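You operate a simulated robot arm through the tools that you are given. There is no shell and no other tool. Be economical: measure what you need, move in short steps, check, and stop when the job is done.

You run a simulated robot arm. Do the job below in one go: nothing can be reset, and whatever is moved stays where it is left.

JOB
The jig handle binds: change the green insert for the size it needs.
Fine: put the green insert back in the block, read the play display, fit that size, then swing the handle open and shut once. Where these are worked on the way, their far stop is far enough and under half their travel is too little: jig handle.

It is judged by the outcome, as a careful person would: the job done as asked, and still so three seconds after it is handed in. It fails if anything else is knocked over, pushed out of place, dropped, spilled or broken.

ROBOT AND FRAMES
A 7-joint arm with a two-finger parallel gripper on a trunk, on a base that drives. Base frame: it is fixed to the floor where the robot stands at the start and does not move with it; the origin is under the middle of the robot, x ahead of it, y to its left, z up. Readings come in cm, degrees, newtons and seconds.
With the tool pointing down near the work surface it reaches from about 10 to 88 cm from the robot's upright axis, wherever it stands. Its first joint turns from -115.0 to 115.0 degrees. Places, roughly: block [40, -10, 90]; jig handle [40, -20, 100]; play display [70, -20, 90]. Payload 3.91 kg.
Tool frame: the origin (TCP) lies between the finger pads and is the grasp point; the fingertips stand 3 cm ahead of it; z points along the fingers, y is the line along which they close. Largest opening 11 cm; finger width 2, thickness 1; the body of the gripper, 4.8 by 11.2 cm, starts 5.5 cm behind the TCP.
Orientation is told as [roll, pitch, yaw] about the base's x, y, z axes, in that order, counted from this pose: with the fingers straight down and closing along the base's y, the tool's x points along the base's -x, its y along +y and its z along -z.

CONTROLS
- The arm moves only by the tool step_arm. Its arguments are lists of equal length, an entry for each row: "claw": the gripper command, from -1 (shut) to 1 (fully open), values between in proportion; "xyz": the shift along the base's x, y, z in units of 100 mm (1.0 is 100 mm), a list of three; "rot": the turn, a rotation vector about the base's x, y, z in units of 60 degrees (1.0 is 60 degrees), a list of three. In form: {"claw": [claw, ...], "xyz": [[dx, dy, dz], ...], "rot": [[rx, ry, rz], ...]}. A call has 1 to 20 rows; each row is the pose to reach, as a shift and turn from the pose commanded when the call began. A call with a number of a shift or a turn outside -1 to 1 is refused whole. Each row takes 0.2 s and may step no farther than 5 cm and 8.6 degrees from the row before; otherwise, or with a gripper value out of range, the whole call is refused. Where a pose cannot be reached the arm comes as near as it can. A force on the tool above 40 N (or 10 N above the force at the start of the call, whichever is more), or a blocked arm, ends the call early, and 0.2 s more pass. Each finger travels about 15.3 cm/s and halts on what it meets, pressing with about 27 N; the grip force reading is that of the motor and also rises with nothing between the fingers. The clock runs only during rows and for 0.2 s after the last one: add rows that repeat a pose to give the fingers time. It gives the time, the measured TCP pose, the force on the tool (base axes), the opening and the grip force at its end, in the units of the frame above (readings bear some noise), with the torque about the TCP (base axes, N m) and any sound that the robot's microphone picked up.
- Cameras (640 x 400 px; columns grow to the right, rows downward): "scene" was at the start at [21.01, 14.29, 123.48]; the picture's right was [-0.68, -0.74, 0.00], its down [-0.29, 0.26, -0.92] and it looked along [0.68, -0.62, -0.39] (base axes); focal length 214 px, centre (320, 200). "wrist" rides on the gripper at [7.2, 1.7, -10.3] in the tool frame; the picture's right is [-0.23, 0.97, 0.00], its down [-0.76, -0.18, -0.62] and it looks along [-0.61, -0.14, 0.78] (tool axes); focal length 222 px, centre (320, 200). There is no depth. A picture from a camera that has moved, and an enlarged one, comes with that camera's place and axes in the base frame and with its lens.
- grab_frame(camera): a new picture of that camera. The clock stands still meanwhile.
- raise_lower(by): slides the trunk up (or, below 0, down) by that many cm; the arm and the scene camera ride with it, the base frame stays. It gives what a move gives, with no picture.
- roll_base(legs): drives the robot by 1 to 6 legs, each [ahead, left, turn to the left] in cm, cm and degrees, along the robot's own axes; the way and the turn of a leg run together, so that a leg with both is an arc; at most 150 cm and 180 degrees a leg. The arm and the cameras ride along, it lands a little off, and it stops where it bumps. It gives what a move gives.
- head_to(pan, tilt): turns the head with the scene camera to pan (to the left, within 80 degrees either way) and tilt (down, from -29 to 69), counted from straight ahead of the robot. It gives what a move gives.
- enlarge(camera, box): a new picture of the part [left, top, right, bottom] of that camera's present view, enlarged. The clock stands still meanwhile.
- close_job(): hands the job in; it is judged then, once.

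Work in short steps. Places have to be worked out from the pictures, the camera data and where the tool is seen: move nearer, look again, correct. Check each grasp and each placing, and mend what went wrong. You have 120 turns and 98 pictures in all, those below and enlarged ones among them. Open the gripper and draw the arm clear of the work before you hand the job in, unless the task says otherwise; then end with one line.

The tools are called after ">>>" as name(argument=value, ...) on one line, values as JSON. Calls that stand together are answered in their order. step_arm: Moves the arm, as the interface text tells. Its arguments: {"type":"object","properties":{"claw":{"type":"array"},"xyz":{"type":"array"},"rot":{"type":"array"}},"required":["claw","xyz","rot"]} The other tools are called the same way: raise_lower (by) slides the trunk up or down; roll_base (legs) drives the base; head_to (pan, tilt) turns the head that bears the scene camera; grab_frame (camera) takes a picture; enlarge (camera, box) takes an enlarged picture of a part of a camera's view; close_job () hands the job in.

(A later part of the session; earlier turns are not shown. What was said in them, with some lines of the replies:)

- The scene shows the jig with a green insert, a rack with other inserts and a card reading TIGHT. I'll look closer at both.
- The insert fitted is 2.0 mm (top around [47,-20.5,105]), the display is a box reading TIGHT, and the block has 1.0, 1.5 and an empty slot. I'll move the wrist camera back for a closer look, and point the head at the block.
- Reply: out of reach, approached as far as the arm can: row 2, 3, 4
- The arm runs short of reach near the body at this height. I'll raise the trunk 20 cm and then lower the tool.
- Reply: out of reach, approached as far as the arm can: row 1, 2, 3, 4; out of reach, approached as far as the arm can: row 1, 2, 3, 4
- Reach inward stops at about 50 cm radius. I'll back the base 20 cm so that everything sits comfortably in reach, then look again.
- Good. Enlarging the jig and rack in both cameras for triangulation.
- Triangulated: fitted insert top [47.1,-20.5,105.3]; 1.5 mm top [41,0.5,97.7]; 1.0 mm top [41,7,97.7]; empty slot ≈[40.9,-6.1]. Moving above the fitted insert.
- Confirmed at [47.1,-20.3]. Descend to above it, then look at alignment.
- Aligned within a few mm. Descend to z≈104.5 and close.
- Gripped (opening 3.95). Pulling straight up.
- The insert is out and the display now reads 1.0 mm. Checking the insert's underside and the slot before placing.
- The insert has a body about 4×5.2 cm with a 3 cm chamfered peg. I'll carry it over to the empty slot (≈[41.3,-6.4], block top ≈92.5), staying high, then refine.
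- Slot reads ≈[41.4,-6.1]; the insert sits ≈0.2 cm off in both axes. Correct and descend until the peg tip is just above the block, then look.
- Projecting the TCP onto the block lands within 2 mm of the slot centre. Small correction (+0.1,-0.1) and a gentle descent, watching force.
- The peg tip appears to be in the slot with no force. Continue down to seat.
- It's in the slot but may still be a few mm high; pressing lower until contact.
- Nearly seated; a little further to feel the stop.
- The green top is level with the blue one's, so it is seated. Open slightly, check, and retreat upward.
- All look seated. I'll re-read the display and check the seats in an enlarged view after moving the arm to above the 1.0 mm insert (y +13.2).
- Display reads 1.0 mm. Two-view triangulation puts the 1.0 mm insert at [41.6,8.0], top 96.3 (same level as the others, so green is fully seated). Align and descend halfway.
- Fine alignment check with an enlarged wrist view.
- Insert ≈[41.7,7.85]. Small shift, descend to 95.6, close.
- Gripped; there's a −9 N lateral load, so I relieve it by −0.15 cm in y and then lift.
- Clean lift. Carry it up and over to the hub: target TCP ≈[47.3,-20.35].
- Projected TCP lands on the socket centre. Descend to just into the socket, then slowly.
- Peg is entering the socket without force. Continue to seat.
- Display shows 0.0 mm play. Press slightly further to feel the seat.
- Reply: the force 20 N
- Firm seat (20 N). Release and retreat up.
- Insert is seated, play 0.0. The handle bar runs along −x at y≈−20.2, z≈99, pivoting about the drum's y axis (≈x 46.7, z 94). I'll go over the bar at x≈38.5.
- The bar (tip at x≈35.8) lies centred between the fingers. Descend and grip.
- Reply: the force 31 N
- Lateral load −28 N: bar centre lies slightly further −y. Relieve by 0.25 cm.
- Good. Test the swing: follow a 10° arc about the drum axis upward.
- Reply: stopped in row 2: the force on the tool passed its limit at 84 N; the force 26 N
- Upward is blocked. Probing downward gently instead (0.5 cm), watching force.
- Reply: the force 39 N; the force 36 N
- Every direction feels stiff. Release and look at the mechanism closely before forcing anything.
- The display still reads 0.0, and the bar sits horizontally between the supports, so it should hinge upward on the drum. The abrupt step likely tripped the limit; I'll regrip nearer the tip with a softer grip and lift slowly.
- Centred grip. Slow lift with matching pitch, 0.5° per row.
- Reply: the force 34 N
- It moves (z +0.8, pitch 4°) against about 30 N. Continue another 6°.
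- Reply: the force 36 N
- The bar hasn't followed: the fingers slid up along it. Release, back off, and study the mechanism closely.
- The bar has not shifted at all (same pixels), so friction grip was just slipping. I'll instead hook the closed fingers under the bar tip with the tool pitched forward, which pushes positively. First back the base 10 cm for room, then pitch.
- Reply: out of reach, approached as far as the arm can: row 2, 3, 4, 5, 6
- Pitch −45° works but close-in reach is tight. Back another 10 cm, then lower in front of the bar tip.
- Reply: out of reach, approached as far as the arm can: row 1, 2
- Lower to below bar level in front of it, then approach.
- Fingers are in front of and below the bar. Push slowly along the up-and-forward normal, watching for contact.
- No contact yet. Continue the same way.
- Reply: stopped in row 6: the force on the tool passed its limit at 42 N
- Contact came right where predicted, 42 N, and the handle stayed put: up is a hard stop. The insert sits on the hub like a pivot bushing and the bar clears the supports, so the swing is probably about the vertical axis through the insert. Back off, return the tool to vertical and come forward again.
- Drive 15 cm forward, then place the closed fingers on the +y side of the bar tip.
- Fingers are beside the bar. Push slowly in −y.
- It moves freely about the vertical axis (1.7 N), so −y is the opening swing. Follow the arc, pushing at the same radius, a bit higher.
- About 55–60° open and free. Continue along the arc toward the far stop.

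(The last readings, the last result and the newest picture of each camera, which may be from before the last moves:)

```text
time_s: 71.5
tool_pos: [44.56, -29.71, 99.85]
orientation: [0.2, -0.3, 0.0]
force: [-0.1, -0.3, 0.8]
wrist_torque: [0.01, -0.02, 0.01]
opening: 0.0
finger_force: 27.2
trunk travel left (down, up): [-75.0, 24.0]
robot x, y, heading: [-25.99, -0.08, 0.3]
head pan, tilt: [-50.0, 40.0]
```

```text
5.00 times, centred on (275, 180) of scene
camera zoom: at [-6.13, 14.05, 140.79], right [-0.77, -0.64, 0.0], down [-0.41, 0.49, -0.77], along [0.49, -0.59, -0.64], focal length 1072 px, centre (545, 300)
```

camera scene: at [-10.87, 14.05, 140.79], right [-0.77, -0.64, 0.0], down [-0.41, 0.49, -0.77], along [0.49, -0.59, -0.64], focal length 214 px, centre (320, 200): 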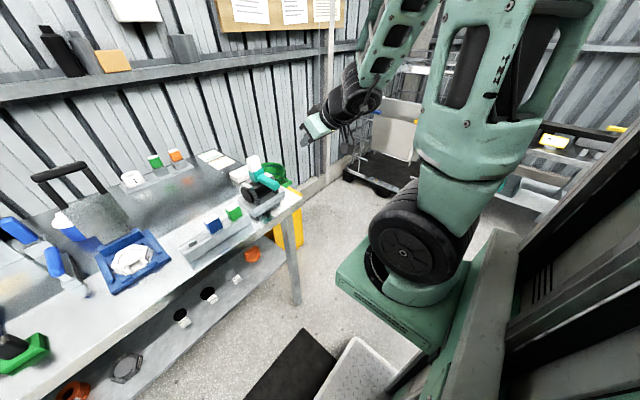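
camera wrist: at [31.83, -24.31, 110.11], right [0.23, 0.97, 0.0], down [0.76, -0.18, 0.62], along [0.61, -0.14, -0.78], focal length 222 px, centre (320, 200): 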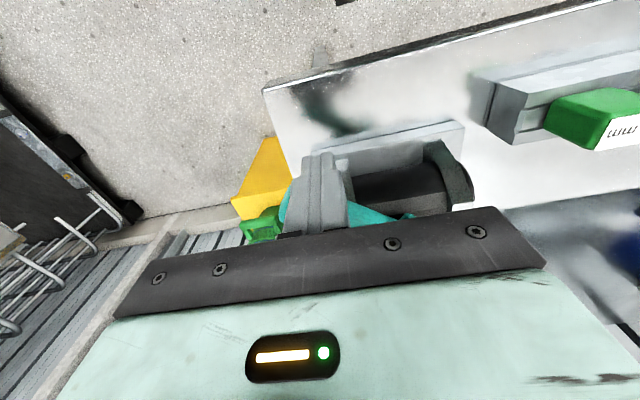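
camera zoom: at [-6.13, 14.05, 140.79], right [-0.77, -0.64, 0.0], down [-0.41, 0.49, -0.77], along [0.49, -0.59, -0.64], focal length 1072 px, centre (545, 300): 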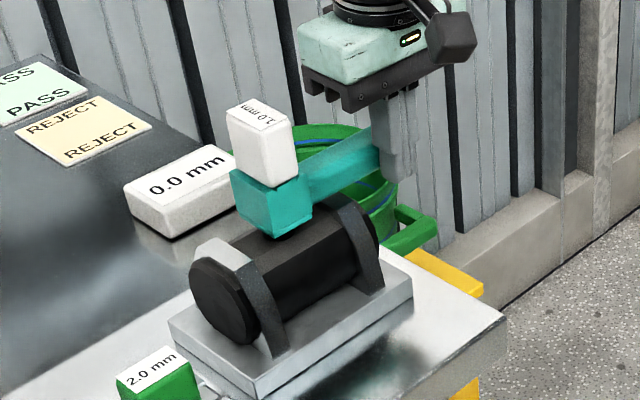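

Near 95° and still free; continue gently until the stop is felt.

>>> step_arm(claw=[-1, -1, -1, -1, -1, -1, -1, -1, -1, -1], xyz=[[0.06, -0.015, 0], [0.12, -0.03, 0], [0.17, -0.035, 0], [0.22, -0.037, 0], [0.28, -0.038, 0], [0.34, -0.037, 0], [0.4, -0.025, 0], [0.45, -0.015, 0], [0.51, 0, 0], [0.51, 0, 0]], rot=[[0, 0, 0], [0, 0, 0], [0, 0, 0], [0, 0, 0], [0, 0, 0], [0, 0, 0], [0, 0, 0], [0, 0, 0], [0, 0, 0], [0, 0, 0]])

>>> enlarge(camera="scene", box=[225, 140, 325, 220])

```text
time_s: 72.1
tool_pos: [44.77, -29.85, 99.7]
orientation: [0.5, 0.9, 0.0]
force: [-16.7, 4.9, 18.8]
wrist_torque: [-0.05, -0.17, 0.05]
opening: 0.02
finger_force: 27.2
trunk travel left (down, up): [-75.0, 24.0]
robot x, y, heading: [-25.63, -0.2, 0.2]
head pan, tilt: [-50.0, 40.0]
stopped in row 2: the force on the tool passed its limit at 47 N (the readings are from after the stop); the commanded pose is now the measured one
```

```text
5.00 times, centred on (275, 180) of scene
camera zoom: at [-6.34, 14.12, 140.85], right [-0.77, -0.64, 0.0], down [-0.41, 0.49, -0.77], along [0.49, -0.59, -0.64], focal length 1072 px, centre (545, 300)
```

zoom: 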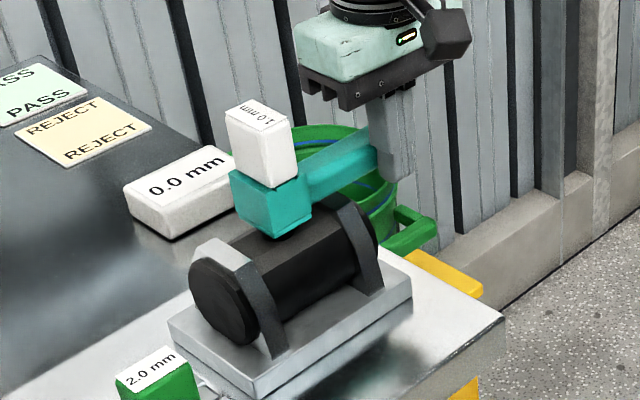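

Far stop felt at ~90°, with 47 N. Now cross over the bar to its other side to push it shut: back off, up, over, down.

>>> step_arm(claw=[-1, -1, -1, -1, -1, -1], xyz=[[-0.08, 0, 0], [-0.08, 0, 0.35], [-0.08, 0, 0.65], [0.2, 0, 0.65], [0.5, 0, 0.65], [0.7, 0, 0.65]], rot=[[0, -0.015, 0], [-0.008, -0.015, 0], [-0.008, -0.015, 0], [-0.008, -0.015, 0], [-0.008, -0.015, 0], [-0.008, -0.015, 0]])

>>> grab_frame(camera="wrist")

>>> enlarge(camera="scene", box=[225, 140, 325, 220])

```text
time_s: 73.5
tool_pos: [52.15, -30.05, 105.94]
orientation: [0.0, -0.1, 0.0]
force: [-0.4, -0.6, -0.3]
wrist_torque: [0.01, -0.04, 0.02]
opening: 0.01
finger_force: 27.4
trunk travel left (down, up): [-75.0, 24.0]
robot x, y, heading: [-25.93, 0.01, 0.1]
head pan, tilt: [-50.0, 40.0]
```

```text
32 pictures are left
camera wrist: at [44.96, -28.16, 116.24], right [0.23, 0.97, 0.0], down [0.76, -0.18, 0.62], along [0.61, -0.14, -0.78], focal length 222 px, centre (320, 200)
```

wrist: 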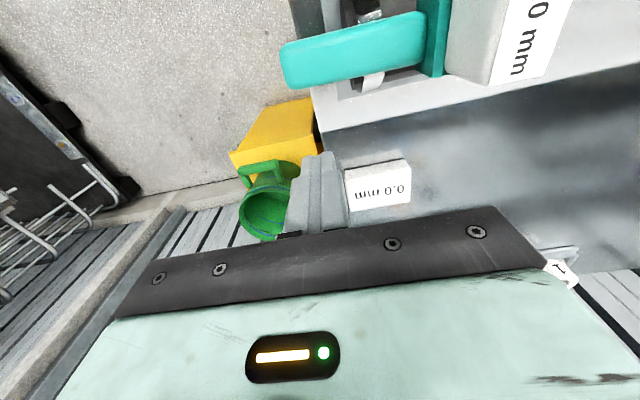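

```text
5.00 times, centred on (275, 180) of scene
camera zoom: at [-6.19, 14.06, 140.8], right [-0.77, -0.64, 0.0], down [-0.41, 0.49, -0.77], along [0.49, -0.59, -0.64], focal length 1072 px, centre (545, 300)
```

zoom: 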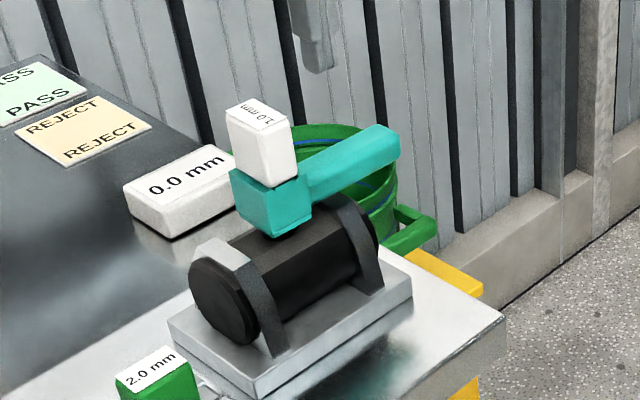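

The bar points to −y (x≈46.6, tip y≈−31). Descend on its +x side and start sweeping back.

>>> step_arm(claw=[-1, -1, -1, -1, -1, -1, -1, -1, -1, -1], xyz=[[0, 0.05, -0.3], [0, 0.05, -0.55], [-0.1, 0.05, -0.55], [-0.2, 0.045, -0.55], [-0.3, 0.03, -0.55], [-0.38, 0.02, -0.55], [-0.46, 0.015, -0.55], [-0.53, 0.015, -0.55], [-0.61, 0.025, -0.55], [-0.69, 0.035, -0.55]], rot=[[0, 0, 0], [0, 0, 0], [0, 0, 0], [0, 0, 0], [0, 0, 0], [0, 0, 0], [0, 0, 0], [0, 0, 0], [0, 0, 0], [0, 0, 0]])

>>> enlarge(camera="scene", box=[225, 140, 325, 220])

```text
time_s: 75.7
tool_pos: [45.12, -29.62, 100.7]
orientation: [0.0, -0.1, 0.1]
force: [1.3, 0.2, 0.5]
wrist_torque: [-0.01, 0.0, 0.01]
opening: 0.0
finger_force: 27.2
trunk travel left (down, up): [-75.0, 24.0]
robot x, y, heading: [-25.71, 0.44, 0.2]
head pan, tilt: [-50.0, 40.0]
```

```text
5.00 times, centred on (275, 180) of scene
camera zoom: at [-6.16, 14.06, 140.8], right [-0.77, -0.64, 0.0], down [-0.41, 0.49, -0.77], along [0.49, -0.59, -0.64], focal length 1072 px, centre (545, 300)
```

zoom: 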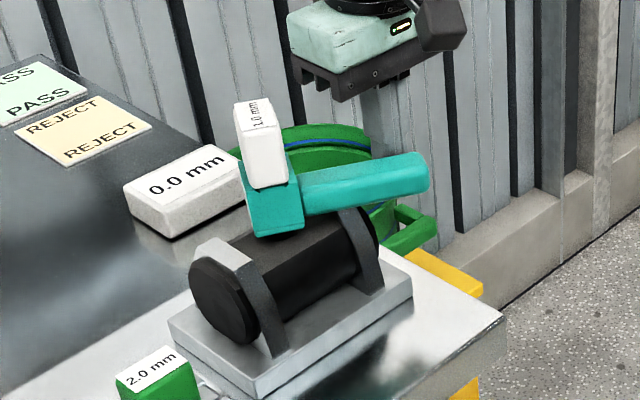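

Closing smoothly. Continue to about 15°.

>>> step_arm(claw=[-1, -1, -1, -1, -1, -1, -1, -1, -1], xyz=[[-0.08, 0.01, 0], [-0.15, 0.04, 0], [-0.22, 0.07, 0], [-0.29, 0.1, 0], [-0.36, 0.15, 0], [-0.43, 0.2, 0], [-0.49, 0.25, 0], [-0.57, 0.35, 0], [-0.64, 0.45, 0]], rot=[[0, 0, 0], [0, 0, 0], [0, 0, 0], [0, 0, 0], [0, 0, 0], [0, 0, 0], [0, 0, 0], [0, 0, 0], [0, 0, 0]])

>>> enlarge(camera="scene", box=[225, 140, 325, 220])

```text
time_s: 77.7
tool_pos: [38.64, -25.11, 100.61]
orientation: [-0.1, -0.1, 0.0]
force: [0.5, -0.5, 0.4]
wrist_torque: [0.02, 0.04, 0.01]
opening: 0.0
finger_force: 27.1
trunk travel left (down, up): [-75.0, 24.0]
robot x, y, heading: [-25.67, -0.16, 0.1]
head pan, tilt: [-50.0, 40.0]
```

```text
5.00 times, centred on (275, 180) of scene
camera zoom: at [-6.16, 14.05, 140.79], right [-0.77, -0.64, 0.0], down [-0.41, 0.49, -0.77], along [0.49, -0.59, -0.64], focal length 1072 px, centre (545, 300)
```

zoom: 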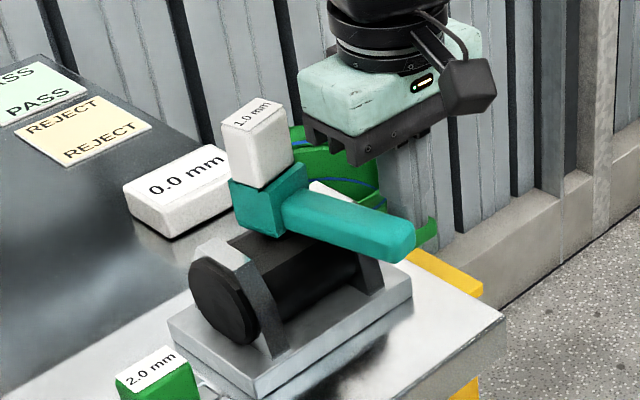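

Final part: push slowly to the shut stop and a little beyond until contact force rises.

>>> step_arm(claw=[-1, -1, -1, -1, -1, -1, -1, -1, -1, -1, -1, -1], xyz=[[-0.03, 0.04, 0], [-0.05, 0.08, 0], [-0.07, 0.12, 0], [-0.08, 0.15, 0], [-0.08, 0.18, 0], [-0.08, 0.2, 0], [-0.08, 0.22, 0], [-0.08, 0.235, 0], [-0.08, 0.25, 0], [-0.08, 0.265, 0], [-0.08, 0.28, 0], [-0.08, 0.29, 0]], rot=[[0, 0, 0], [0, 0, 0], [0, 0, 0], [0, 0, 0], [0, 0, 0], [0, 0, 0], [0, 0, 0], [0, 0, 0], [0, 0, 0], [0, 0, 0], [0, 0, 0], [0, 0, 0]])

>>> enlarge(camera="scene", box=[225, 140, 325, 220])

```text
time_s: 80.3
tool_pos: [37.95, -22.74, 100.58]
orientation: [-0.2, -0.3, -0.5]
force: [-2.3, -8.3, 3.7]
wrist_torque: [-0.04, 0.05, 0.08]
opening: 0.0
finger_force: 27.2
trunk travel left (down, up): [-75.0, 24.0]
robot x, y, heading: [-25.86, -0.15, 0.0]
head pan, tilt: [-50.0, 40.0]
stopped in row 12: the force on the tool passed its limit at 40 N (the readings are from after the stop); the commanded pose is now the measured one
```

```text
5.00 times, centred on (275, 180) of scene
camera zoom: at [-6.19, 13.94, 140.79], right [-0.77, -0.64, 0.0], down [-0.41, 0.49, -0.77], along [0.49, -0.59, -0.64], focal length 1072 px, centre (545, 300)
```

zoom: 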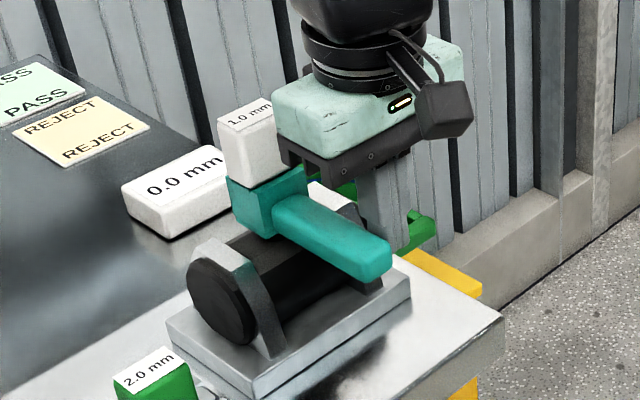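

Shut stop reached at the expected place (TCP y −22.7). Back off, rise, open the gripper and take a final look.

>>> step_arm(claw=[-1, -1, -1, -1, 0, 1, 1], xyz=[[0, -0.1, 0], [0, -0.2, 0], [-0.1, -0.25, 0.4], [-0.2, -0.25, 0.8], [-0.3, -0.25, 1.0], [-0.5, -0.25, 1.0], [-0.5, -0.25, 1.0]], rot=[[0, 0, 0], [0, 0, 0], [0, 0, 0], [0, 0, 0], [0, 0, 0], [0, 0, 0], [0, 0, 0]])

>>> roll_base(legs=[[-10, 0, 0]])

>>> enlarge(camera="scene", box=[160, 130, 320, 260])

>>> enlarge(camera="wrist", box=[220, 80, 480, 240])

```text
time_s: 81.9
tool_pos: [33.23, -24.94, 110.56]
orientation: [-0.2, -0.2, -0.4]
force: [0.1, -0.1, -0.3]
wrist_torque: [0.01, -0.03, 0.0]
opening: 10.99
finger_force: 0.2
trunk travel left (down, up): [-75.0, 24.0]
robot x, y, heading: [-26.08, 0.02, -0.1]
head pan, tilt: [-50.0, 40.0]
```

```text
time_s: 83.1
tool_pos: [23.32, -25.01, 110.62]
orientation: [-0.4, -0.3, -0.2]
force: [0.5, -0.8, -0.2]
wrist_torque: [0.01, -0.01, 0.03]
opening: 11.01
finger_force: 0.2
trunk travel left (down, up): [-75.0, 24.0]
robot x, y, heading: [-35.99, 0.21, 0.0]
head pan, tilt: [-50.0, 40.0]
```

```text
3.08 times, centred on (240, 195) of scene
camera zoom: at [-16.24, 14.04, 140.79], right [-0.76, -0.64, 0.0], down [-0.41, 0.49, -0.77], along [0.49, -0.59, -0.64], focal length 660 px, centre (566, 215)
```

zoom: 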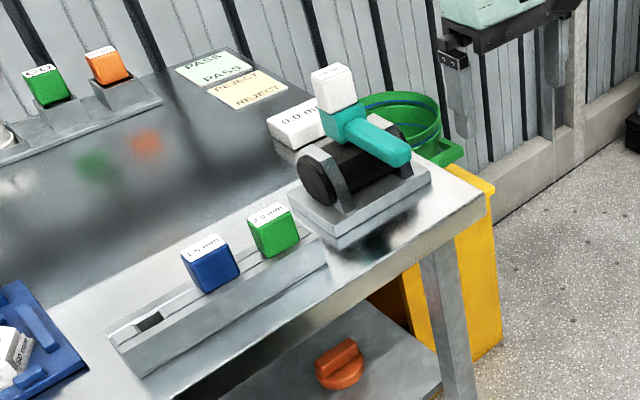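

```text
2.46 times, centred on (350, 160) of wrist
camera zoom: at [15.89, -22.96, 120.86], right [0.23, 0.97, 0.0], down [0.76, -0.18, 0.63], along [0.61, -0.15, -0.78], focal length 547 px, centre (246, 298)
```

zoom: 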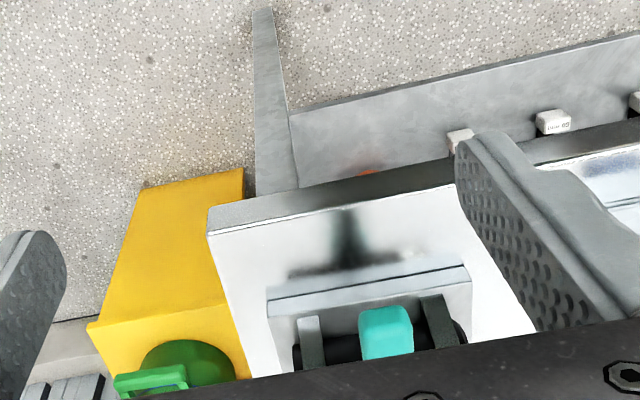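

The handle is back at its original shut position (tip ≈[35.8,−20.5]). The display reads 0.0 mm, green is in the block, nothing else has moved and the arm is clear. Handing in.

>>> close_job()

```text
The job is handed in.
```

The green 2.0 mm insert is back in the block, and the 1.0 mm insert the display called for is fitted, now showing 0.0 mm play. The handle was swung open to its far stop at about 90° and back shut. While working out which way it swings, I pushed upward on the handle, once to 84 N; it didn't move, and I saw no damage.
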